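You operate a simulated robot arm through the tools that you are given. There is no shell and no other tool. Be economical: measure what you need, move in short steps, check, and stop when the job is done.

The job below is to be done with a simulated two-armed robot. You get a single attempt, and the scene is never put back.

JOB
Take the marker and put it on the shelf under the gauge bench. Push the shallow drawer shut. Put the hand meter on the top of the stacked cartons away on the top of the fitting bench. Any order will do. Set down upright: hand meter.

It is judged by the outcome, as a careful person would: the job done as asked, and still so three seconds after it is handed in. It fails if anything else is knocked over, pushed out of place, dropped, spilled or broken.

ROBOT AND FRAMES
Two 7-joint arms with four-finger grippers on one trunk, on a base that drives. Base frame: it is fixed to the floor where the robot stands at the start and does not move with it; the origin is under the middle of the robot, x ahead of it, y to its left, z up; the surface under the hand at the start is at about z = 620. Units: mm, degrees, N and s.
The left shoulder is at the start at [40, 181, 1130], the right one opposite. With the tool pointing down near the work surface each hand reaches from about 100 to 800 mm from the robot's upright axis, wherever it stands, measured 20 degrees to its own side. Places, roughly: hand meter [3250, -250, 750]; shallow drawer [800, -300, 500]; shelf under the gauge bench [1000, 3000, 400]; top of the fitting bench [-4800, -1500, 900]. Payload 3.67 kg a hand.
The TCP of each hand is the grasp point between the finger pads, 28 mm short of the fingertips. In the tool frame z runs along the fingers and y along their closing line. Largest opening 112 mm; the body of the gripper starts 73 mm behind the TCP.
Orientation is that of the tool frame in the base frame, as a unit quaternion [w, x, y, z]. With the fingers straight down and closing along the base's y, the tool's x points along the base's -x, its y along +y and its z along -z.

CONTROLS
- The arms move only by the tool play_rows. It takes "left_series", "right_series" or both (then of equal length, played together; a hand with none holds still); each is a list of rows, each a list of 2 entries, a list of its own where there are three numbers: the shift along the tool's x, y, z in mm, then the turn, a rotation vector about the tool's x, y, z in degrees. In form: [[[x, y, z], [wx, wy, wz]], ...]. A call has 1 to 12 rows; each row is the pose to reach, as a shift and turn from the pose commanded when the call began, along the tool's axes at that moment. "left_claw" and "right_claw" are, for a hand that has rows, the opening, from 0 (shut) to 1 (fully open), set as the call begins (left out, the last holds). A row lasts 0.2 s, in which the tool goes at most 50 mm and 8.6 degrees; a call with a longer step from one row to the next is refused whole, and so is a gripper value outside its range. A pose out of reach is approached as far as the arm can. The call stops where the force on the tool passes 40 N (or 10 N more than at its start, if that is more) or the arm is blocked; 0.2 s more then pass. The fingers move at their own pace and stop on an object; they squeeze with about 21 N. The grip force told is the motor's: it shows also when the fingers shut on nothing. Time passes only in rows, and 0.2 s behind the last, so rows that repeat a pose let the fingers close. The reply holds the time, the measured pose of the TCP, the force on the tool along the base axes, the opening and the grip force, in the units named above and with some noise, with the torque about the TCP (base axes, N m) and any sound that the robot's microphone picked up.
- Cameras (640 x 400 px; columns grow to the right, rows downward): "scene" is now at [94, -28.9, 1335.5]; the picture's right is [-0.37, -0.93, 0.00], its down [-0.71, 0.28, -0.64] and it looks along [0.59, -0.24, -0.77] (base axes); focal length 282 px, centre (320, 200). "left" rides on the left gripper at [60, 18, -104] in its tool frame; the picture's right is [-0.29, 0.96, 0.00], its down [-0.80, -0.24, -0.55] and it looks along [-0.53, -0.16, 0.83] (tool axes); focal length 234 px, centre (320, 200). "right" rides on the right gripper at [60, -18, -104] in its tool frame; the picture's right is [0.29, 0.96, 0.00], its down [-0.80, 0.24, -0.55] and it looks along [-0.53, 0.16, 0.83] (tool axes); focal length 234 px, centre (320, 200). There is no depth. A picture from a camera that has moved, and an enlarged one, comes with that camera's place and axes in the base frame and with its lens.
- grab_frame(camera): a new picture of that camera. It takes no simulated time.
- move_column(by): slides the trunk up (or, below 0, down) by that many mm; the arms and the scene camera ride with it, the base frame stays. It gives what a move gives, with no picture.
- steer(legs): drives the robot by 1 to 6 legs, each [ahead, left, turn to the left] in mm, mm and degrees, along the robot's own axes; the way and the turn of a leg run together, so that a leg with both is an arc; at most 1500 mm and 180 degrees a leg. The arms and the cameras ride along, it lands a little off, and it stops where it bumps. It gives what a move gives.
- head_to(pan, tilt): turns the head with the scene camera to pan (to the left, within 86 degrees either way) and tilt (down, from -29 to 69), counted from straight ahead of the robot. It gives what a move gives.
- zoom(camera, box): a new picture of the part [left, top, right, bottom] of that camera's present view, enlarged. It takes no simulated time.
- finish_job(): hands the job in; it is judged then, once.

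Go step by step. Nothing tells you exact positions but the pictures and the camera data: compare them with the known pose of the tool, close in by small moves and look again before you grip or let go. The budget is 165 turns and 118 pictures, counting those below and the enlarged ones. Unless the task says otherwise, let go and move clear before handing in, and close with one line.

The tools are called after "Call:" as name(argument=value, ...) on one line, values as JSON. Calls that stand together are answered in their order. play_rows: Moves the arms, as the interface text tells. Its arguments: {"type":"object","properties":{"left_series":{"type":"array"},"left_claw":{"type":"number"},"right_series":{"type":"array"},"right_claw":{"type":"number"}},"required":[]} The other tools are called the same way: move_column (by) slides the trunk up or down; steer (legs) drives the base; head_to (pan, tilt) turns the head that bears the scene camera; grab_frame (camera) takes a picture; zoom (camera, box) takes an enlarged picture of a part of a camera's view; finish_job () hands the job in.

At the start:

```text
t: 0.0
left_tool_pos: [502.4, 55.3, 844.7]
left_tool_rot: [0.0, 0.0, 1.0, 0.0]
left_force: [1.1, 0.5, -0.3]
left_torque: [0.0, 0.01, 0.02]
left_finger_gap: 112.1
left_grip_force: 0.0
right_tool_pos: [494.8, -468.3, 923.6]
right_tool_rot: [0.0, 0.0, 1.0, 0.0]
right_force: [-0.1, -0.3, 0.0]
right_torque: [0.04, 0.01, -0.03]
right_finger_gap: 112.1
right_grip_force: 0.2
trunk travel left (down, up): [-250.0, 264.0]
robot x, y, heading: [-0.8, -1.5, -0.0]
head pan, tilt: [-21.7, 50.3]
```

scene: 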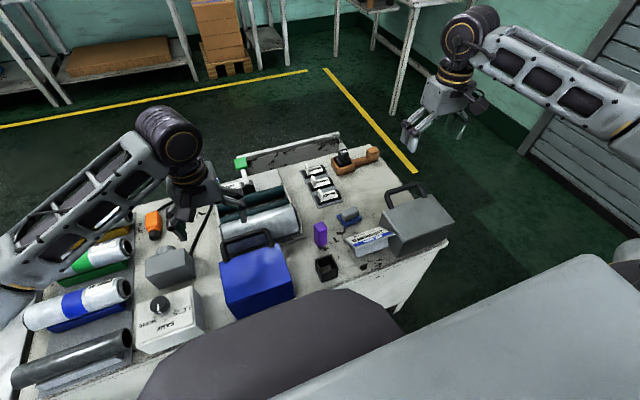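
right: 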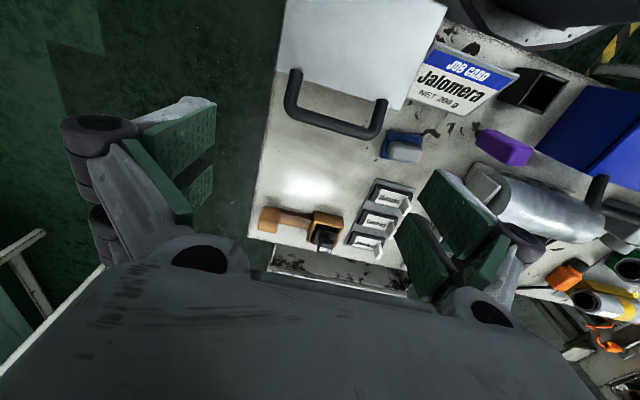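
left: 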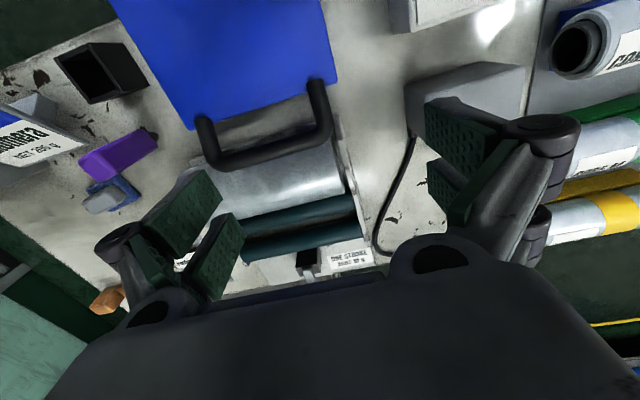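

I see a cluttered bench in front of me, with what looks like an open drawer at its far side. I'll look closer for the marker and the drawer.

Call:
zoom(camera="scene", box=[220, 120, 460, 270])

Call:
zoom(camera="scene", box=[0, 180, 320, 380])

Call:
zoom(camera="right", box=[240, 60, 640, 310])

```text
2.67 times, centred on (340, 195) of scene
camera zoom: at [94.0, -28.9, 1335.5], right [-0.37, -0.93, 0.0], down [-0.71, 0.28, -0.64], along [0.59, -0.24, -0.77], focal length 753 px, centre (267, 213)
```

zoom: 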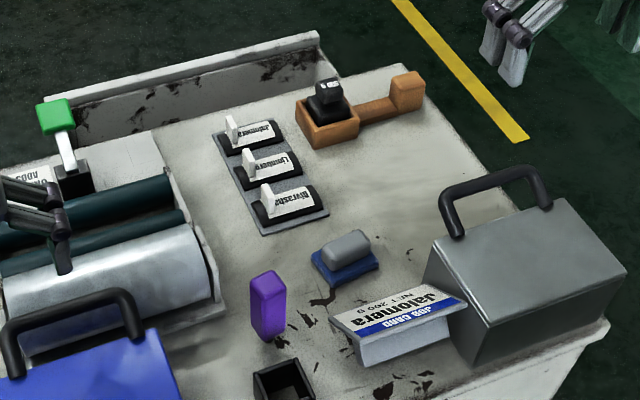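

```text
2.00 times, centred on (160, 280) of scene
camera zoom: at [94.0, -28.9, 1335.5], right [-0.37, -0.93, 0.0], down [-0.71, 0.28, -0.64], along [0.59, -0.24, -0.77], focal length 565 px, centre (640, 40)
```

zoom: 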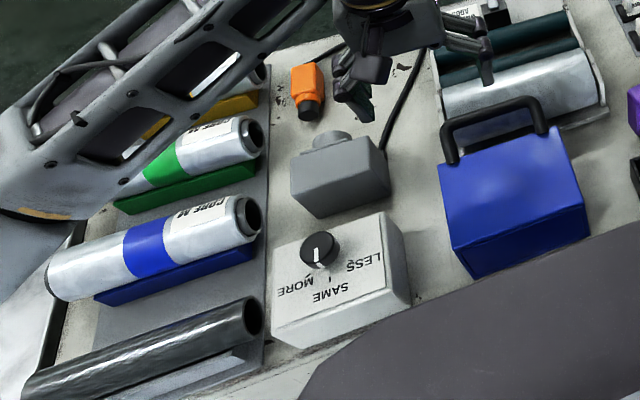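

```text
1.60 times, centred on (440, 185) of right
camera zoom: at [435.7, -485.9, 1027.0], right [-0.29, 0.96, 0.0], down [0.8, 0.24, 0.55], along [0.53, 0.16, -0.83], focal length 375 px, centre (128, 224)
```

zoom: 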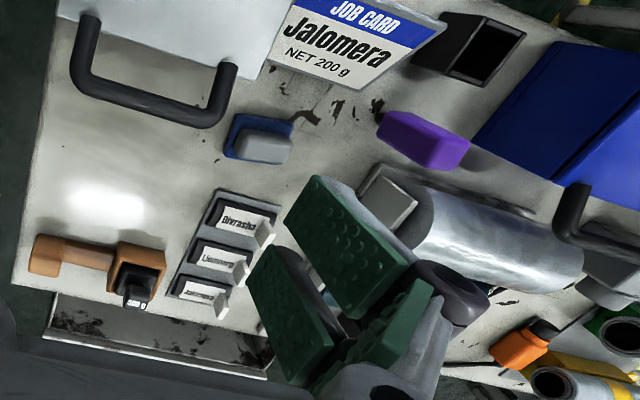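

Two marker candidates so far: the orange thing with a dark tip, and the purple block. I'll zoom in on both.

Call:
zoom(camera="scene", box=[130, 195, 190, 255])

Call:
zoom(camera="scene", box=[290, 140, 390, 290])

Call:
zoom(camera="right", box=[540, 220, 640, 400])

Call:
zoom(camera="left", box=[60, 100, 220, 220])

```text
6.67 times, centred on (160, 225) of scene
camera zoom: at [94.0, -28.9, 1335.5], right [-0.37, -0.93, 0.0], down [-0.71, 0.28, -0.64], along [0.59, -0.24, -0.77], focal length 1882 px, centre (1387, 33)
```

zoom: 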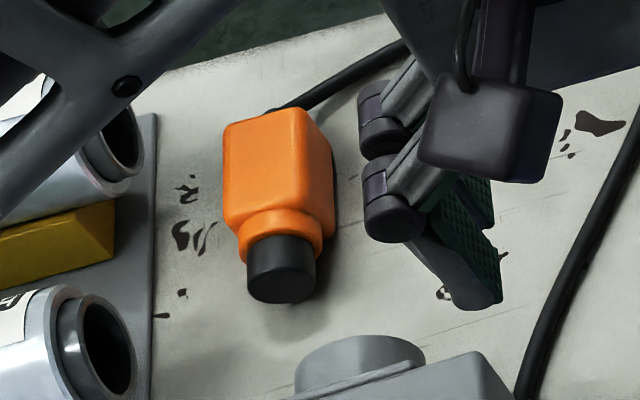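

```text
2.67 times, centred on (340, 215) of scene
camera zoom: at [94.0, -28.9, 1335.5], right [-0.37, -0.93, 0.0], down [-0.71, 0.28, -0.64], along [0.59, -0.24, -0.77], focal length 753 px, centre (267, 160)
```

zoom: 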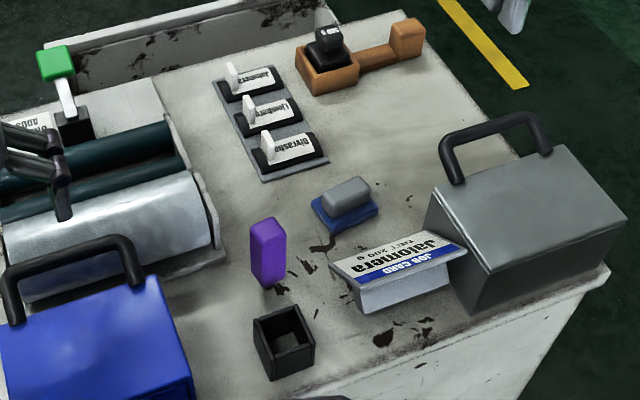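

```text
2.22 times, centred on (590, 310) of right
camera zoom: at [435.7, -485.9, 1027.0], right [-0.29, 0.96, 0.0], down [0.8, 0.24, 0.55], along [0.53, 0.16, -0.83], focal length 520 px, centre (-280, -44)
```

zoom: 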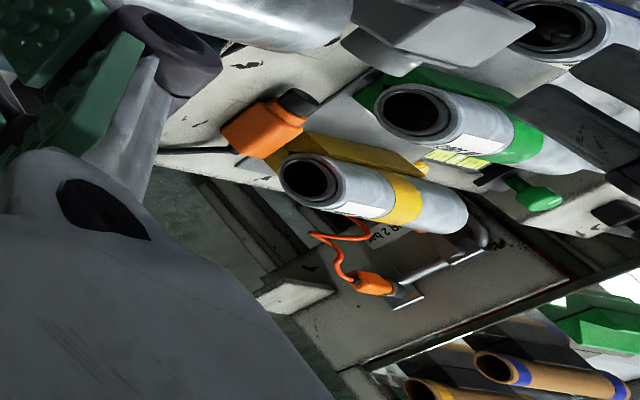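

```text
3.33 times, centred on (140, 160) of left
camera zoom: at [443.8, 72.2, 947.7], right [0.29, 0.96, 0.0], down [0.8, -0.24, 0.55], along [0.53, -0.16, -0.83], focal length 781 px, centre (920, 333)
```

zoom: 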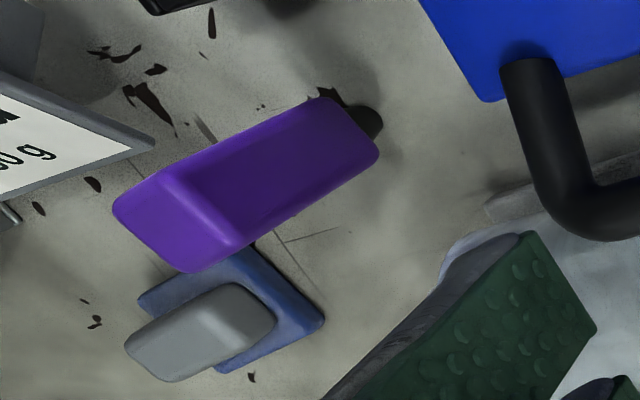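

The purple block stands on a dark tip, so it is likely a chunky marker, while the orange one has a cable. I'll survey the room before deciding.

Call:
head_to(pan=0, tilt=10)

Call:
grab_frame(camera="scene")

Call:
head_to(pan=75, tilt=15)

Call:
grab_frame(camera="scene")

Call:
head_to(pan=-75, tilt=15)

Call:
grab_frame(camera="scene")

```text
t: 1.1
left_tool_pos: [504.1, 54.6, 844.4]
left_tool_rot: [0.0, -0.001, 1.0, 0.0]
left_force: [0.9, -0.4, -0.2]
left_torque: [0.0, 0.0, 0.01]
left_finger_gap: 111.9
left_grip_force: 0.0
right_tool_pos: [494.9, -468.4, 922.5]
right_tool_rot: [0.0, 0.0, 1.0, 0.0]
right_force: [-0.6, -0.1, 0.2]
right_torque: [0.02, -0.02, 0.0]
right_finger_gap: 112.0
right_grip_force: 0.1
trunk travel left (down, up): [-250.0, 264.0]
robot x, y, heading: [1.6, 0.7, -0.0]
head pan, tilt: [0.0, 10.0]
```

```text
107 pictures are left
camera scene: at [115.7, -0.6, 1397.6], right [0.0, -1.0, 0.0], down [-0.17, 0.0, -0.98], along [0.98, 0.0, -0.17], focal length 282 px, centre (320, 200)
```

scene: 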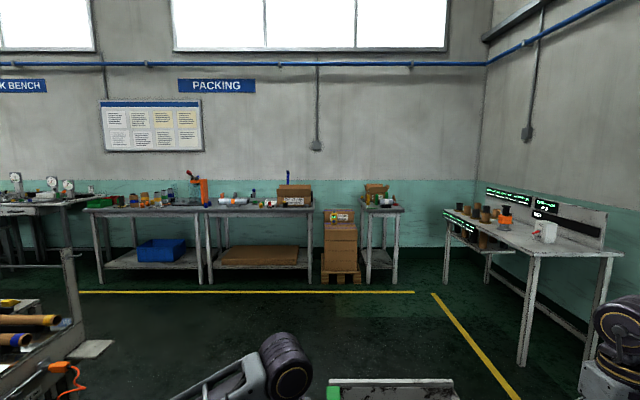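

```text
t: 2.5
left_tool_pos: [503.3, 55.5, 845.2]
left_tool_rot: [0.0, -0.001, 1.0, 0.0]
left_force: [0.7, -0.2, 0.0]
left_torque: [0.01, 0.02, 0.02]
left_finger_gap: 111.9
left_grip_force: 0.1
right_tool_pos: [494.8, -467.7, 922.4]
right_tool_rot: [0.001, 0.0, 1.0, 0.0]
right_force: [-0.4, 0.1, 0.8]
right_torque: [0.02, 0.01, 0.01]
right_finger_gap: 111.9
right_grip_force: 0.1
trunk travel left (down, up): [-250.0, 264.0]
robot x, y, heading: [0.1, -3.0, 0.1]
head pan, tilt: [75.0, 15.0]
```

```text
106 pictures are left
camera scene: at [46.9, 89.7, 1389.6], right [0.97, -0.26, 0.0], down [-0.07, -0.25, -0.97], along [0.25, 0.93, -0.26], focal length 282 px, centre (320, 200)
```

scene: 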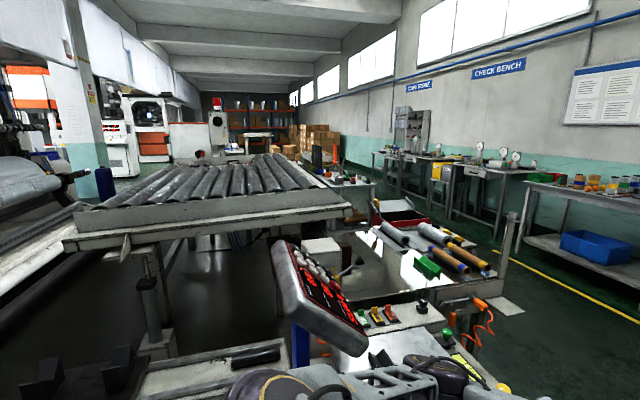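

```text
t: 4.9
left_tool_pos: [503.9, 54.2, 843.7]
left_tool_rot: [0.0, 0.0, 1.0, 0.001]
left_force: [0.9, -0.5, -0.4]
left_torque: [-0.02, 0.01, 0.0]
left_finger_gap: 112.0
left_grip_force: 0.1
right_tool_pos: [495.0, -467.4, 922.9]
right_tool_rot: [0.0, 0.0, 1.0, 0.0]
right_force: [-0.5, -0.4, 0.2]
right_torque: [-0.01, 0.01, 0.0]
right_finger_gap: 112.2
right_grip_force: 0.0
trunk travel left (down, up): [-250.0, 264.0]
robot x, y, heading: [2.2, -2.5, 0.1]
head pan, tilt: [-75.0, 15.0]
```

```text
105 pictures are left
camera scene: at [46.9, -90.7, 1389.6], right [-0.97, -0.26, 0.0], down [-0.07, 0.25, -0.97], along [0.25, -0.93, -0.26], focal length 282 px, centre (320, 200)
```

scene: 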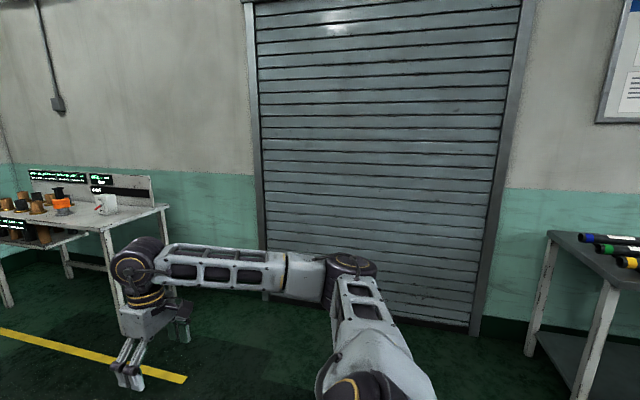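

The packing area with the cartons is straight ahead, and the gauge bench should be off to the left. I'll zoom in on each.

Call:
head_to(pan=60, tilt=10)

Call:
zoom(camera="scene", box=[180, 120, 400, 260])

Call:
zoom(camera="scene", box=[400, 140, 640, 290])

Call:
head_to(pan=-5, tilt=10)

Call:
zoom(camera="scene", box=[240, 160, 400, 260])

```text
t: 7.1
left_tool_pos: [503.7, 55.4, 844.0]
left_tool_rot: [0.0, 0.0, 1.0, 0.0]
left_force: [0.4, 0.6, 0.0]
left_torque: [-0.02, 0.0, 0.01]
left_finger_gap: 111.9
left_grip_force: 0.0
right_tool_pos: [495.3, -468.1, 922.1]
right_tool_rot: [0.0, 0.0, 1.0, -0.001]
right_force: [0.3, -0.8, 0.4]
right_torque: [0.01, -0.01, -0.02]
right_finger_gap: 111.9
right_grip_force: 0.0
trunk travel left (down, up): [-250.0, 264.0]
robot x, y, heading: [2.2, -0.6, -0.0]
head pan, tilt: [60.0, 10.0]
```

```text
2.86 times, centred on (290, 190) of scene
camera zoom: at [69.2, 80.0, 1397.7], right [0.87, -0.5, 0.0], down [-0.09, -0.15, -0.98], along [0.49, 0.85, -0.17], focal length 807 px, centre (406, 229)
```

zoom: 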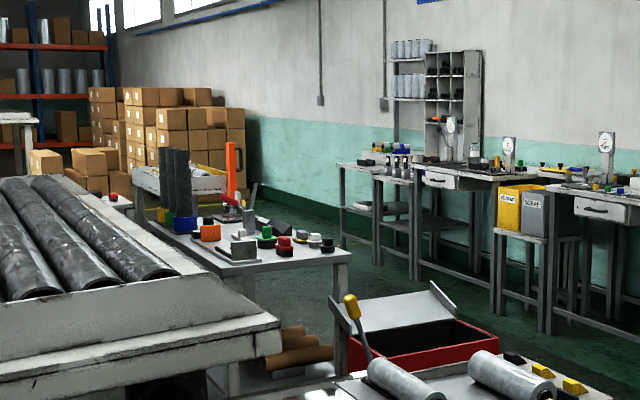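

```text
2.67 times, centred on (520, 215) of scene
camera zoom: at [69.2, 80.0, 1397.7], right [0.87, -0.5, 0.0], down [-0.09, -0.15, -0.98], along [0.49, 0.85, -0.17], focal length 753 px, centre (-213, 160)
```

zoom: 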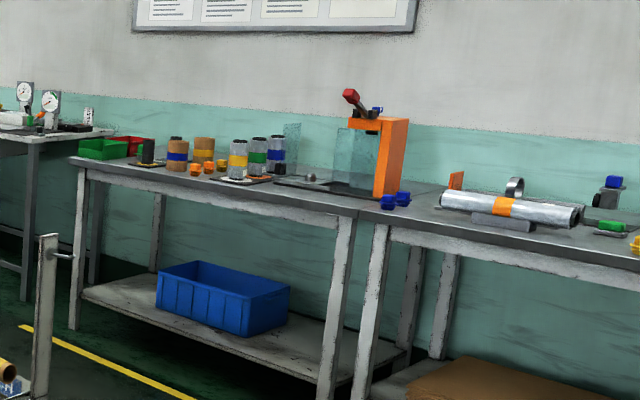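

```text
t: 8.4
left_tool_pos: [503.8, 55.7, 844.7]
left_tool_rot: [0.0, 0.0, 1.0, 0.0]
left_force: [0.0, -0.9, 0.1]
left_torque: [0.02, 0.0, 0.04]
left_finger_gap: 112.1
left_grip_force: 0.0
right_tool_pos: [495.3, -469.3, 922.7]
right_tool_rot: [-0.001, 0.0, 1.0, 0.0]
right_force: [-0.7, -0.4, 1.0]
right_torque: [0.0, -0.02, 0.0]
right_finger_gap: 111.9
right_grip_force: 0.0
trunk travel left (down, up): [-250.0, 264.0]
robot x, y, heading: [1.0, -2.0, 0.1]
head pan, tilt: [-5.0, 10.0]
```

```text
4.00 times, centred on (320, 210) of scene
camera zoom: at [115.3, -8.6, 1397.7], right [-0.09, -1.0, 0.0], down [-0.17, 0.02, -0.98], along [0.98, -0.09, -0.17], focal length 1129 px, centre (320, 160)
```

zoom: 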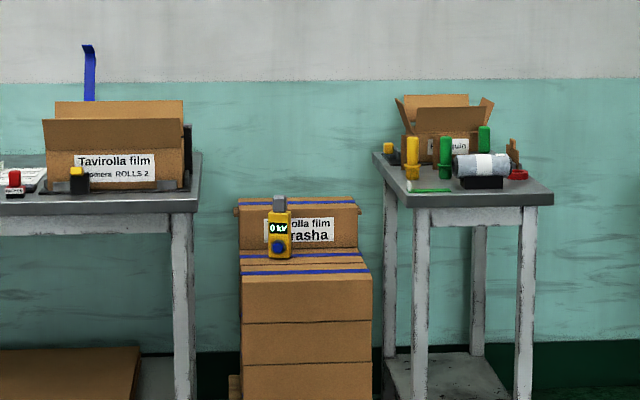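

The yellow hand meter stands on the carton stack. There may be other marker candidates on the small table beside it and on the dark bench behind-right, so I'll check both.

Call:
zoom(camera="scene", box=[330, 180, 380, 212])

Call:
head_to(pan=-86, tilt=15)

Call:
zoom(camera="scene", box=[460, 160, 640, 272])

```text
12.50 times, centred on (355, 196) of scene
camera zoom: at [115.3, -8.6, 1397.7], right [-0.09, -1.0, 0.0], down [-0.17, 0.02, -0.98], along [0.98, -0.09, -0.17], focal length 3529 px, centre (-118, 250)
```

zoom: 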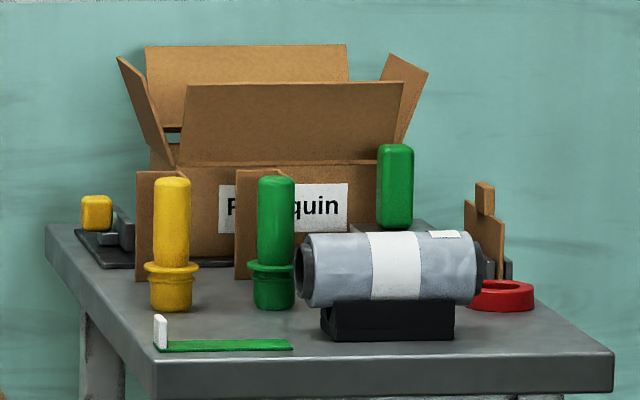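

```text
t: 10.0
left_tool_pos: [503.4, 55.7, 844.7]
left_tool_rot: [0.0, 0.001, 1.0, -0.001]
left_force: [-0.1, -0.1, -0.2]
left_torque: [-0.04, -0.01, -0.02]
left_finger_gap: 112.1
left_grip_force: 0.0
right_tool_pos: [494.8, -469.2, 922.5]
right_tool_rot: [-0.001, 0.0, 1.0, -0.001]
right_force: [-0.8, -0.8, -0.6]
right_torque: [0.0, -0.04, 0.01]
right_finger_gap: 111.9
right_grip_force: 0.0
trunk travel left (down, up): [-250.0, 264.0]
robot x, y, heading: [4.3, 4.6, 0.1]
head pan, tilt: [-85.9, 15.0]
```

```text
3.56 times, centred on (550, 216) of scene
camera zoom: at [29.4, -93.7, 1389.6], right [-1.0, -0.07, 0.0], down [-0.02, 0.26, -0.97], along [0.07, -0.96, -0.26], focal length 1004 px, centre (-498, 143)
```

zoom: 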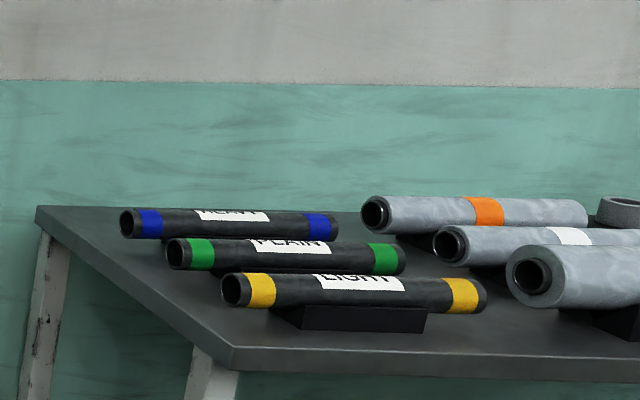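

The others are film rolls and jar-like parts. The purple object, near the pen cup and the eraser, is still the best marker candidate, so I'll move the right hand closer for a proper look.

Call:
play_rows(right_series=[[[0, 40, 0], [0, 0, 0]], [[0, 80, 0], [0, 0, 0]], [[20, 120, 0], [0, 0, 0]], [[50, 160, 0], [0, 0, 0]], [[80, 190, 0], [0, 0, 0]], [[110, 200, 30], [0, 0, 0]], [[120, 200, 40], [0, 0, 0]]])

Call:
head_to(pan=-20, tilt=60)

Call:
grab_frame(camera="right")

Call:
zoom(camera="scene", box=[240, 80, 400, 180])

```text
t: 11.6
left_tool_pos: [503.4, 55.3, 845.1]
left_tool_rot: [0.0, 0.0, 1.0, 0.0]
left_force: [0.0, 0.3, 0.0]
left_torque: [0.01, 0.01, 0.0]
left_finger_gap: 112.3
left_grip_force: 0.1
right_tool_pos: [373.8, -264.8, 880.0]
right_tool_rot: [0.0, 0.0, 1.0, -0.001]
right_force: [-0.1, -0.1, -0.2]
right_torque: [-0.01, 0.0, 0.04]
right_finger_gap: 111.9
right_grip_force: 0.0
trunk travel left (down, up): [-250.0, 264.0]
robot x, y, heading: [2.1, -0.5, 0.1]
head pan, tilt: [-85.9, 15.0]
```

```text
t: 12.9
left_tool_pos: [503.0, 54.8, 845.5]
left_tool_rot: [0.0, 0.0, 1.0, 0.0]
left_force: [-1.0, 0.4, -0.1]
left_torque: [0.01, 0.01, 0.01]
left_finger_gap: 112.0
left_grip_force: 0.0
right_tool_pos: [374.8, -266.0, 880.3]
right_tool_rot: [0.001, 0.0, 1.0, 0.0]
right_force: [-0.2, 0.1, 0.4]
right_torque: [-0.02, -0.01, -0.01]
right_finger_gap: 112.0
right_grip_force: 0.1
trunk travel left (down, up): [-250.0, 264.0]
robot x, y, heading: [-2.7, 0.3, 0.1]
head pan, tilt: [-20.0, 60.0]
```

```text
99 pictures are left
camera right: at [315.4, -283.3, 984.9], right [-0.29, 0.96, 0.0], down [0.8, 0.24, 0.55], along [0.53, 0.16, -0.83], focal length 234 px, centre (320, 200)
```

right: 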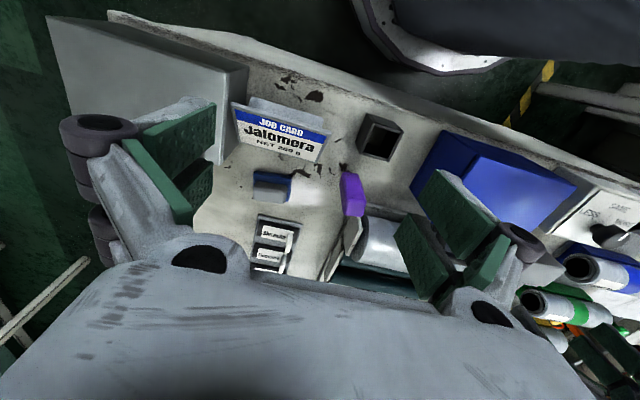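

```text
4.00 times, centred on (320, 130) of scene
camera zoom: at [85.3, -23.3, 1323.3], right [-0.34, -0.94, 0.0], down [-0.81, 0.3, -0.5], along [0.47, -0.17, -0.87], focal length 1129 px, centre (320, 480)
```

zoom: 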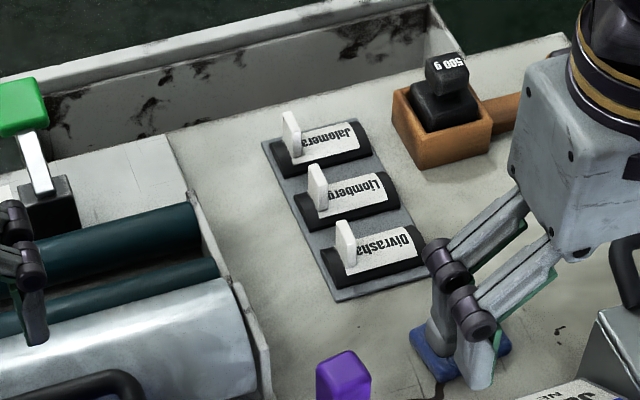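

The purple piece is around x 490, y -180. I'll zoom in on it and its neighbours to plan the grasp.

Call:
zoom(camera="scene", box=[280, 150, 380, 212])

Call:
zoom(camera="right", box=[290, 110, 450, 210])

Call:
zoom(camera="left", box=[40, 80, 240, 205])

```text
6.40 times, centred on (330, 181) of scene
camera zoom: at [85.3, -23.3, 1323.3], right [-0.34, -0.94, 0.0], down [-0.81, 0.3, -0.5], along [0.47, -0.17, -0.87], focal length 1807 px, centre (256, 322)
```

zoom: 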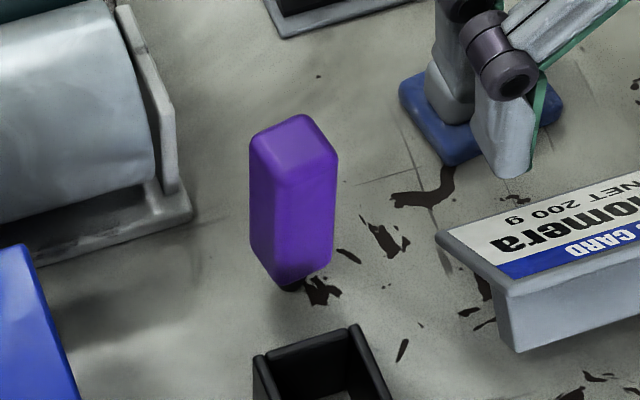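

```text
4.00 times, centred on (370, 160) of right
camera zoom: at [315.4, -283.3, 984.9], right [-0.29, 0.96, 0.0], down [0.8, 0.24, 0.55], along [0.53, 0.16, -0.83], focal length 937 px, centre (120, 360)
```

zoom: 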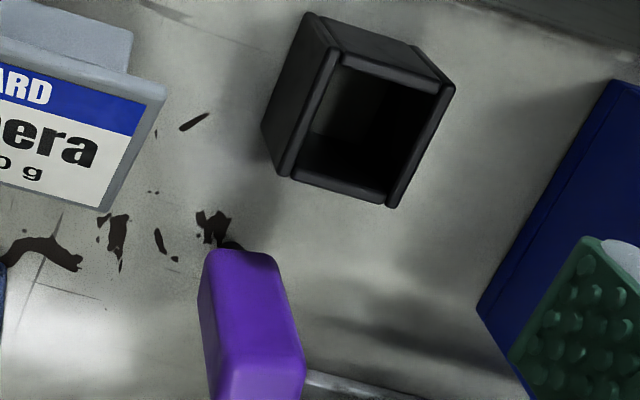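

```text
3.20 times, centred on (140, 142) of left
camera zoom: at [443.8, 72.3, 947.7], right [0.29, 0.96, 0.0], down [0.8, -0.24, 0.55], along [0.53, -0.16, -0.83], focal length 749 px, centre (896, 384)
```

zoom: 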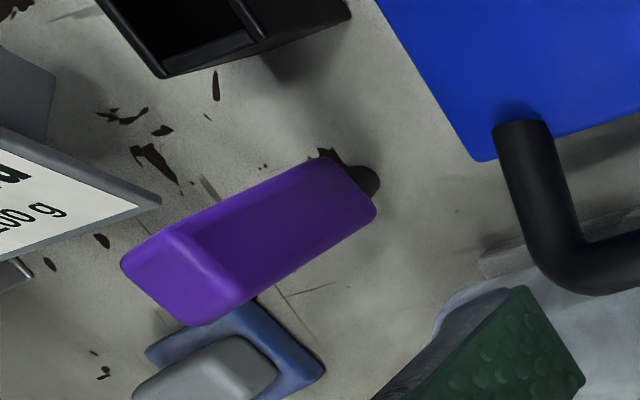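

The purple marker stands on its dark tip: its top is near (482, -184, 725) and its sides are roughly axis-aligned. I'll move the right hand above it and check before going down.

Call:
play_rows(right_series=[[[-30, 25, 0], [0, 0, 0]], [[-60, 50, 0], [0, 0, 0]], [[-90, 70, 0], [0, 0, 0]], [[-107, 82, 20], [0, 0, 0]], [[-107, 82, 40], [0, 0, 0]]], right_claw=0.75)

Call:
grab_frame(camera="right")

Call:
grab_frame(camera="scene")

```text
t: 14.1
left_tool_pos: [504.4, 55.0, 844.5]
left_tool_rot: [0.0, 0.0, 1.0, 0.0]
left_force: [0.3, 0.0, -0.1]
left_torque: [0.01, -0.01, -0.03]
left_finger_gap: 112.1
left_grip_force: 0.2
right_tool_pos: [481.8, -187.2, 839.5]
right_tool_rot: [0.0, 0.0, 1.0, 0.0]
right_force: [-1.3, -0.8, -0.3]
right_torque: [-0.01, -0.01, -0.03]
right_finger_gap: 83.8
right_grip_force: 0.0
trunk travel left (down, up): [-250.0, 264.0]
robot x, y, heading: [0.1, 0.7, -0.1]
head pan, tilt: [-20.0, 60.0]
```

```text
94 pictures are left
camera right: at [421.9, -204.0, 944.7], right [-0.29, 0.96, 0.0], down [0.8, 0.24, 0.55], along [0.53, 0.16, -0.83], focal length 234 px, centre (320, 200)
```

right: 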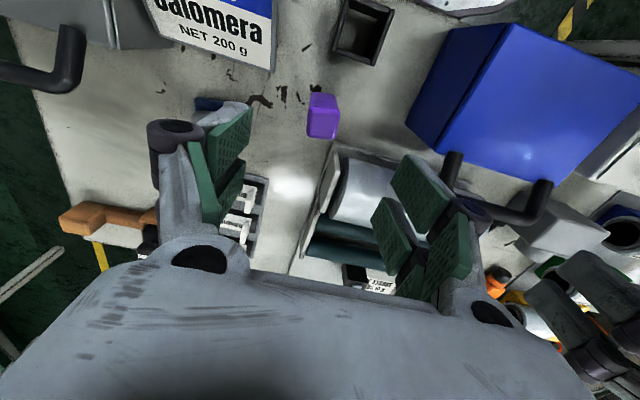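

```text
93 pictures are left
camera scene: at [85.1, -23.6, 1323.3], right [-0.34, -0.94, 0.0], down [-0.81, 0.3, -0.5], along [0.47, -0.17, -0.87], focal length 282 px, centre (320, 200)
```

scene: 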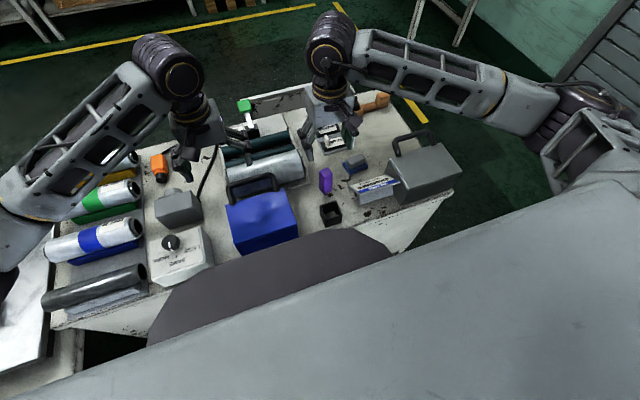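

The marker top lines up within a few mm under the hand. I'll go down to about z 697 and check before gripping.

Call:
play_rows(right_series=[[[2, 2, 40], [0, 0, 0]], [[2, 2, 80], [0, 0, 0]], [[2, 2, 115], [0, 0, 0]], [[2, 2, 140], [0, 0, 0]]])

Call:
grab_frame(camera="right")

Call:
zoom(camera="scene", box=[260, 100, 420, 200])

```text
t: 15.1
left_tool_pos: [504.3, 55.8, 844.8]
left_tool_rot: [0.0, 0.0, 1.0, 0.0]
left_force: [-0.7, 0.1, 0.1]
left_torque: [-0.04, 0.01, 0.01]
left_finger_gap: 111.9
left_grip_force: 0.0
right_tool_pos: [478.8, -188.3, 702.6]
right_tool_rot: [0.0, 0.0, 1.0, 0.0]
right_force: [-0.7, -0.6, -0.3]
right_torque: [0.0, 0.04, 0.0]
right_finger_gap: 83.8
right_grip_force: 0.2
trunk travel left (down, up): [-250.0, 264.0]
robot x, y, heading: [-0.1, -1.9, -0.3]
head pan, tilt: [-20.0, 60.0]
```

```text
92 pictures are left
camera right: at [419.6, -204.4, 805.9], right [-0.29, 0.96, 0.0], down [0.8, 0.24, 0.55], along [0.53, 0.16, -0.83], focal length 234 px, centre (320, 200)
```

right: 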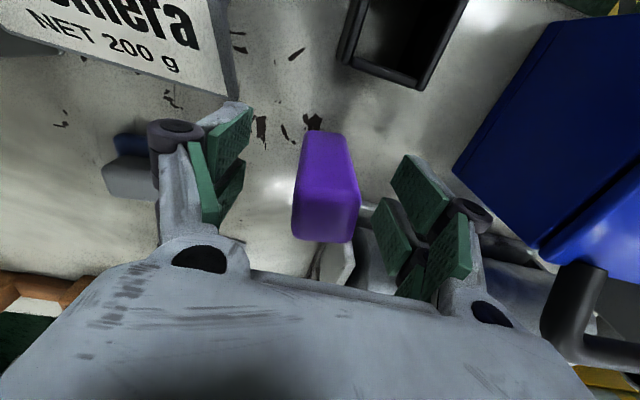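

```text
4.00 times, centred on (340, 150) of scene
camera zoom: at [85.4, -23.4, 1323.3], right [-0.34, -0.94, 0.0], down [-0.81, 0.3, -0.5], along [0.47, -0.17, -0.87], focal length 1129 px, centre (240, 400)
```

zoom: 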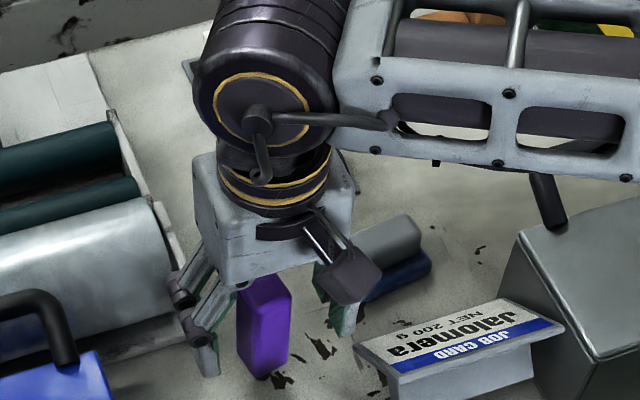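

The marker sits between the fingers, so I'll close and let the grip settle.

Call:
play_rows(right_series=[[[0, 0, 0], [0, 0, 0]], [[0, 0, 0], [0, 0, 0]], [[0, 0, 0], [0, 0, 0]]], right_claw=0)

Call:
play_rows(right_series=[[[0, 0, -30], [0, 0, 0]], [[0, 0, -70], [0, 0, 0]], [[0, 0, -110], [0, 0, 0]], [[0, 0, -150], [0, 0, 0]]])

Call:
grab_frame(camera="right")

```text
t: 15.9
left_tool_pos: [504.0, 55.3, 845.2]
left_tool_rot: [-0.001, 0.0, 1.0, 0.001]
left_force: [0.6, 0.5, 0.2]
left_torque: [0.01, 0.0, -0.01]
left_finger_gap: 112.1
left_grip_force: 0.1
right_tool_pos: [479.1, -187.6, 702.0]
right_tool_rot: [0.0, 0.001, 1.0, 0.0]
right_force: [0.0, 0.1, -0.2]
right_torque: [0.01, 0.01, 0.04]
right_finger_gap: 29.5
right_grip_force: 20.8
trunk travel left (down, up): [-250.0, 264.0]
robot x, y, heading: [-0.0, -1.7, 0.0]
head pan, tilt: [-20.0, 60.0]
```

```text
t: 16.9
left_tool_pos: [503.4, 54.9, 844.6]
left_tool_rot: [0.001, 0.0, 1.0, 0.0]
left_force: [0.2, 0.2, -0.2]
left_torque: [-0.02, 0.02, -0.02]
left_finger_gap: 111.9
left_grip_force: 0.0
right_tool_pos: [478.9, -188.0, 854.5]
right_tool_rot: [0.0, 0.0, 1.0, -0.001]
right_force: [-0.5, 0.6, -0.3]
right_torque: [0.01, 0.0, 0.0]
right_finger_gap: 29.5
right_grip_force: 21.0
trunk travel left (down, up): [-250.0, 264.0]
robot x, y, heading: [-4.6, -2.4, 0.2]
head pan, tilt: [-20.0, 60.0]
```

```text
90 pictures are left
camera right: at [418.8, -205.6, 958.3], right [-0.29, 0.96, 0.0], down [0.8, 0.24, 0.55], along [0.53, 0.16, -0.83], focal length 234 px, centre (320, 200)
```

right: 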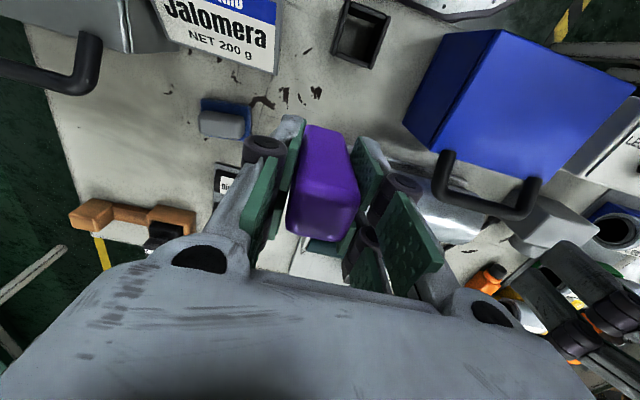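

The marker is held firmly with a 29.5 mm gap. I'll tuck both hands back and up, then back off and go around the right end of the bench to reach the drawer front, at about x 950, from the far side.

Call:
play_rows(right_series=[[[25, 0, -25], [0, 0, 0]], [[50, -20, -50], [0, 0, 0]], [[75, -40, -75], [0, 0, 0]], [[100, -60, -95], [0, 0, 0]], [[120, -60, -95], [0, 0, 0]]], left_series=[[[25, 0, -25], [0, 0, 0]], [[50, 20, -50], [0, 0, 0]], [[75, 40, -75], [0, 0, 0]], [[100, 60, -100], [0, 0, 0]], [[130, 80, -105], [0, 0, 0]]], left_claw=0)

Call:
steer(legs=[[-300, 0, 0], [0, -1050, 0]])

Call:
head_to(pan=0, tilt=35)

Call:
grab_frame(camera="scene")

```text
t: 18.1
left_tool_pos: [372.6, 137.3, 952.6]
left_tool_rot: [-0.001, 0.0, 1.0, 0.0]
left_force: [0.1, 0.5, 0.5]
left_torque: [-0.06, -0.04, -0.01]
left_finger_gap: 0.0
left_grip_force: 21.1
right_tool_pos: [356.0, -244.9, 948.5]
right_tool_rot: [0.0, 0.0, 1.0, 0.0]
right_force: [-0.4, 0.1, -0.7]
right_torque: [-0.01, -0.03, -0.01]
right_finger_gap: 29.3
right_grip_force: 20.6
trunk travel left (down, up): [-250.0, 264.0]
robot x, y, heading: [1.0, 1.0, 0.0]
head pan, tilt: [-20.0, 60.0]
```

```text
t: 25.4
left_tool_pos: [73.0, -891.6, 951.1]
left_tool_rot: [0.0, -0.013, 1.0, 0.0]
left_force: [0.6, 0.2, -0.4]
left_torque: [-0.01, 0.0, 0.01]
left_finger_gap: 0.0
left_grip_force: 20.9
right_tool_pos: [67.9, -1273.3, 947.9]
right_tool_rot: [0.0, -0.013, 1.0, 0.0]
right_force: [0.0, 0.2, -0.3]
right_torque: [0.03, 0.01, 0.02]
right_finger_gap: 29.4
right_grip_force: 21.5
trunk travel left (down, up): [-250.0, 264.0]
robot x, y, heading: [-293.3, -1035.7, 1.6]
head pan, tilt: [-20.0, 60.0]
```

```text
t: 26.3
left_tool_pos: [71.8, -891.4, 949.8]
left_tool_rot: [0.0, -0.013, 1.0, -0.001]
left_force: [0.5, -0.1, -0.1]
left_torque: [-0.05, 0.01, -0.02]
left_finger_gap: 0.0
left_grip_force: 21.4
right_tool_pos: [67.7, -1273.0, 947.2]
right_tool_rot: [0.0, -0.013, 1.0, 0.001]
right_force: [-0.9, -1.0, -0.7]
right_torque: [0.0, -0.05, 0.01]
right_finger_gap: 29.4
right_grip_force: 21.4
trunk travel left (down, up): [-250.0, 264.0]
robot x, y, heading: [-296.7, -1038.8, 1.4]
head pan, tilt: [0.0, 35.0]
```

```text
89 pictures are left
camera scene: at [-185.9, -1035.0, 1357.5], right [0.03, -1.0, 0.0], down [-0.57, -0.01, -0.82], along [0.82, 0.02, -0.57], focal length 282 px, centre (320, 200)
```

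scene: 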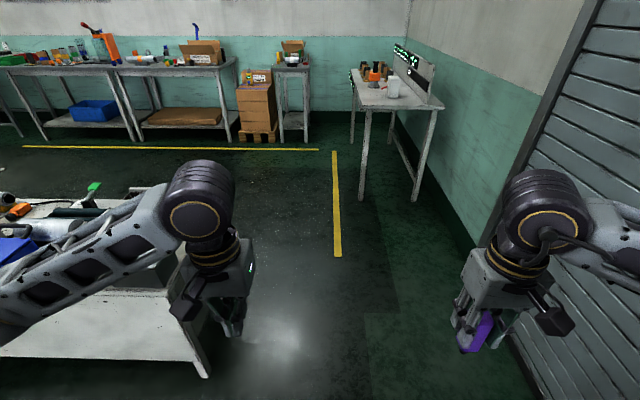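

The way ahead is clear. I'll go forward past the bench corner, then diagonally to behind the drawer, and turn around.

Call:
steer(legs=[[1450, 0, 0], [620, 735, 0], [0, 0, 178]])

Call:
grab_frame(camera="scene")

```text
t: 46.2
left_tool_pos: [1392.5, -371.4, 950.6]
left_tool_rot: [0.0, 0.999, -0.04, 0.0]
left_force: [-0.8, -0.6, -0.8]
left_torque: [-0.02, 0.03, 0.01]
left_finger_gap: 0.0
left_grip_force: 21.0
right_tool_pos: [1439.1, 7.6, 948.1]
right_tool_rot: [-0.001, 0.999, -0.04, 0.0]
right_force: [-0.3, 0.8, 0.6]
right_torque: [0.02, -0.01, 0.02]
right_finger_gap: 29.3
right_grip_force: 20.8
trunk travel left (down, up): [-250.0, 264.0]
robot x, y, heading: [1772.5, -260.9, 175.6]
head pan, tilt: [0.0, 35.0]
```

```text
88 pictures are left
camera scene: at [1670.6, -256.6, 1357.6], right [0.08, 1.0, 0.0], down [0.57, -0.05, -0.82], along [-0.82, 0.06, -0.57], focal length 282 px, centre (320, 200)
```

scene: 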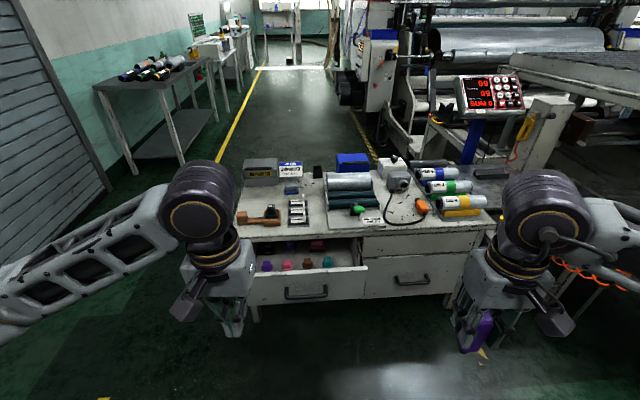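

The open drawer faces me: its front panel is near x 1000, z 430–573, y -476 to -40, with loose items inside. I'll turn the left closed fist forward to push the panel above its handle.

Call:
play_rows(left_series=[[[-15, 0, 0], [0, -8, 0]], [[-30, 0, 0], [0, -16, 0]], [[-45, 0, 0], [0, -24, 0]], [[-60, 0, 0], [0, -32, 0]], [[-75, 0, 0], [0, -40, 0]], [[-90, 0, 0], [0, -48, 0]], [[-105, 0, 0], [0, -56, 0]], [[-120, 0, 0], [0, -64, 0]], [[-135, 0, 0], [0, -72, 0]], [[-150, 0, 0], [0, -78, 0]]])

Call:
move_column(by=-200)

Call:
grab_frame(camera="scene")

```text
t: 48.4
left_tool_pos: [1243.3, -360.4, 952.4]
left_tool_rot: [-0.025, 0.775, -0.031, -0.63]
left_force: [-0.4, 0.1, -0.2]
left_torque: [0.01, 0.04, 0.0]
left_finger_gap: 0.1
left_grip_force: 21.1
left hand out of reach, approached as far as the arm can: row 5, 6, 7, 8
right_tool_pos: [1439.8, 7.9, 947.5]
right_tool_rot: [0.0, 0.999, -0.039, -0.001]
right_force: [0.2, 0.1, -0.5]
right_torque: [-0.03, 0.01, 0.01]
right_finger_gap: 29.4
right_grip_force: 20.9
trunk travel left (down, up): [-250.0, 264.0]
robot x, y, heading: [1776.3, -262.1, 175.6]
head pan, tilt: [0.0, 35.0]
```

```text
t: 50.6
left_tool_pos: [1243.8, -358.8, 750.6]
left_tool_rot: [-0.025, 0.776, -0.031, -0.629]
left_force: [0.5, -0.1, -0.4]
left_torque: [0.03, -0.02, -0.01]
left_finger_gap: 0.1
left_grip_force: 20.7
right_tool_pos: [1440.0, 7.5, 746.5]
right_tool_rot: [0.0, 0.999, -0.039, 0.0]
right_force: [0.2, 0.5, -1.0]
right_torque: [-0.01, 0.01, -0.01]
right_finger_gap: 29.4
right_grip_force: 20.9
trunk travel left (down, up): [-50.0, 464.0]
robot x, y, heading: [1777.3, -265.7, 175.6]
head pan, tilt: [0.0, 35.0]
```

```text
87 pictures are left
camera scene: at [1670.8, -256.6, 1156.4], right [0.08, 1.0, 0.0], down [0.57, -0.05, -0.82], along [-0.82, 0.06, -0.57], focal length 282 px, centre (320, 200)
```

scene: 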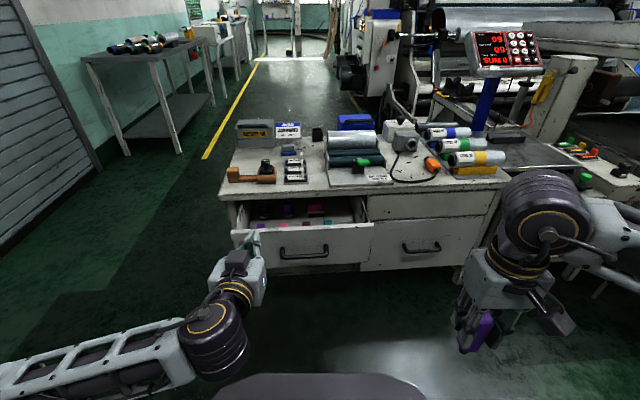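

Now I'll lower the fist to z ≈ 540 and centre it on the panel, still clear of it.

Call:
play_rows(left_series=[[[35, -15, 7], [0, 0, 0]], [[70, -30, 15], [0, 0, 0]], [[105, -45, 22], [0, 0, 0]], [[140, -60, 29], [0, 0, 0]], [[175, -75, 37], [0, 0, 0]], [[205, -90, 44], [0, 0, 0]]])

Call:
steer(legs=[[150, 0, 2]])

Call:
grab_frame(camera="scene")

Call:
grab_frame(camera="left")

```text
t: 52.2
left_tool_pos: [1224.8, -299.0, 542.8]
left_tool_rot: [0.004, 0.766, -0.028, -0.642]
left_force: [0.0, 0.3, -0.3]
left_torque: [0.02, 0.0, 0.0]
left_finger_gap: 0.0
left_grip_force: 21.0
right_tool_pos: [1438.7, 8.2, 746.0]
right_tool_rot: [0.001, 0.999, -0.04, 0.0]
right_force: [-0.2, 0.6, -1.3]
right_torque: [0.02, 0.0, 0.0]
right_finger_gap: 29.4
right_grip_force: 20.7
trunk travel left (down, up): [-50.0, 464.0]
robot x, y, heading: [1778.4, -266.9, 175.7]
head pan, tilt: [0.0, 35.0]
stopped in row 6 (left hand): the arm was blocked; the commanded pose is now the measured one
```

```text
t: 53.6
left_tool_pos: [1080.9, -307.2, 543.3]
left_tool_rot: [0.013, 0.767, -0.015, -0.641]
left_force: [-0.3, -0.2, -0.5]
left_torque: [0.0, -0.01, 0.04]
left_finger_gap: 0.2
left_grip_force: 21.5
right_tool_pos: [1283.6, 6.6, 746.7]
right_tool_rot: [0.0, 1.0, -0.023, 0.001]
right_force: [-0.9, 0.9, -0.2]
right_torque: [0.04, -0.05, 0.0]
right_finger_gap: 29.5
right_grip_force: 21.1
trunk travel left (down, up): [-50.0, 464.0]
robot x, y, heading: [1631.5, -253.5, 177.6]
head pan, tilt: [0.0, 35.0]
```

```text
86 pictures are left
camera scene: at [1523.5, -250.9, 1156.2], right [0.05, 1.0, 0.0], down [0.57, -0.03, -0.82], along [-0.82, 0.04, -0.57], focal length 282 px, centre (320, 200)
```

scene: 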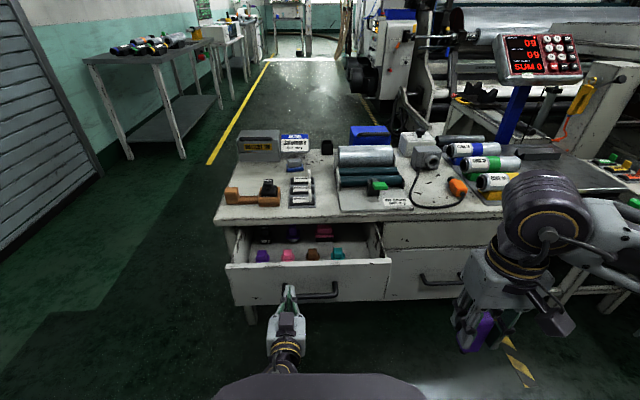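

```text
85 pictures are left
camera left: at [1193.1, -329.0, 502.4], right [-0.06, -0.95, 0.32], down [0.4, 0.27, 0.87], along [-0.91, 0.18, 0.37], focal length 234 px, centre (320, 200)
```

left: 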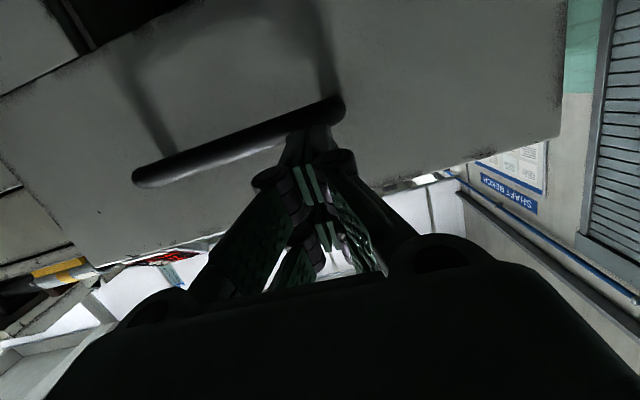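

The fist is just above the handle line and slightly low. I'll raise it 13 mm to clear the handle, then drive forward gently into the panel.

Call:
play_rows(left_series=[[[-13, 0, 0], [0, 0, 0]], [[-13, 0, 0], [0, 0, 0]]])

Call:
steer(legs=[[80, 0, 1]])

Call:
grab_frame(camera="scene")

```text
t: 54.2
left_tool_pos: [1075.9, -317.0, 546.8]
left_tool_rot: [0.024, 0.77, -0.02, -0.638]
left_force: [-0.8, 0.3, -0.5]
left_torque: [-0.01, 0.0, -0.01]
left_finger_gap: 0.1
left_grip_force: 20.4
right_tool_pos: [1285.5, 5.8, 745.9]
right_tool_rot: [0.0, 1.0, -0.023, 0.0]
right_force: [-0.6, -0.3, 0.0]
right_torque: [0.0, -0.02, 0.0]
right_finger_gap: 29.3
right_grip_force: 21.3
trunk travel left (down, up): [-50.0, 464.0]
robot x, y, heading: [1630.8, -257.9, 177.4]
head pan, tilt: [0.0, 35.0]
```

```text
t: 55.2
left_tool_pos: [998.4, -323.3, 548.0]
left_tool_rot: [0.031, 0.769, -0.012, -0.638]
left_force: [-2.4, -1.1, 14.1]
left_torque: [0.01, 0.34, -0.16]
left_finger_gap: 0.0
left_grip_force: 36.0
right_tool_pos: [1201.9, 2.3, 746.7]
right_tool_rot: [0.0, 1.0, -0.014, 0.0]
right_force: [0.2, -0.3, -0.6]
right_torque: [-0.01, -0.01, -0.03]
right_finger_gap: 29.7
right_grip_force: 20.6
trunk travel left (down, up): [-50.0, 464.0]
robot x, y, heading: [1550.8, -249.5, 178.4]
head pan, tilt: [0.0, 35.0]
```

```text
84 pictures are left
camera scene: at [1446.5, -249.6, 1156.4], right [0.03, 1.0, 0.0], down [0.57, -0.02, -0.82], along [-0.82, 0.02, -0.57], focal length 282 px, centre (320, 200)
```

scene: 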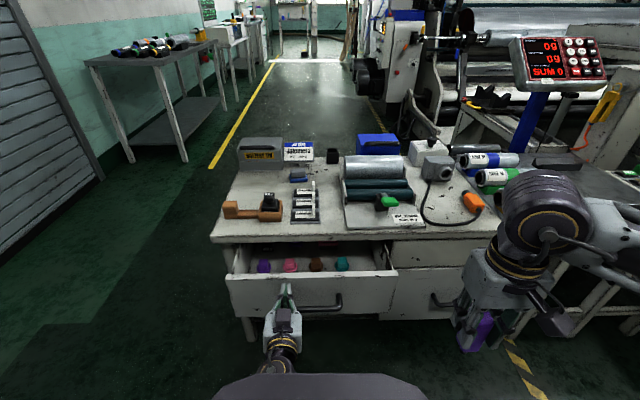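

Contact shows a 14 N upward force, so I'll check what the fist is touching.

Call:
grab_frame(camera="left")

Call:
zoom(camera="scene", box=[200, 220, 420, 360])

```text
83 pictures are left
camera left: at [1112.1, -342.6, 508.4], right [-0.03, -0.94, 0.34], down [0.39, 0.3, 0.87], along [-0.92, 0.16, 0.36], focal length 234 px, centre (320, 200)
```

left: 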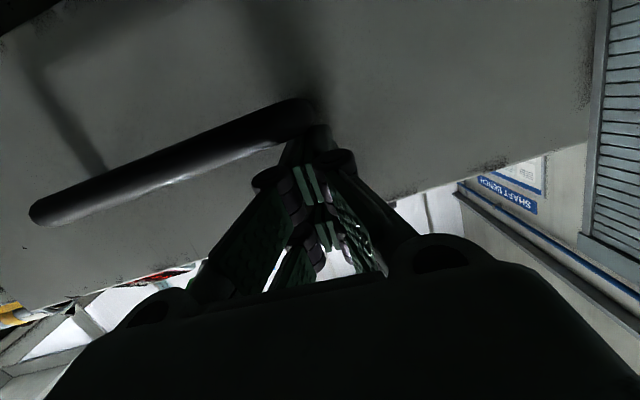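

```text
2.86 times, centred on (310, 290) of scene
camera zoom: at [1446.5, -249.6, 1156.4], right [0.03, 1.0, 0.0], down [0.57, -0.02, -0.82], along [-0.82, 0.02, -0.57], focal length 807 px, centre (349, -57)
```

zoom: 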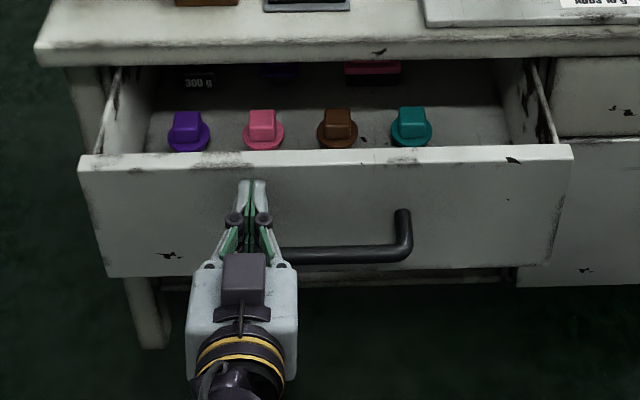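

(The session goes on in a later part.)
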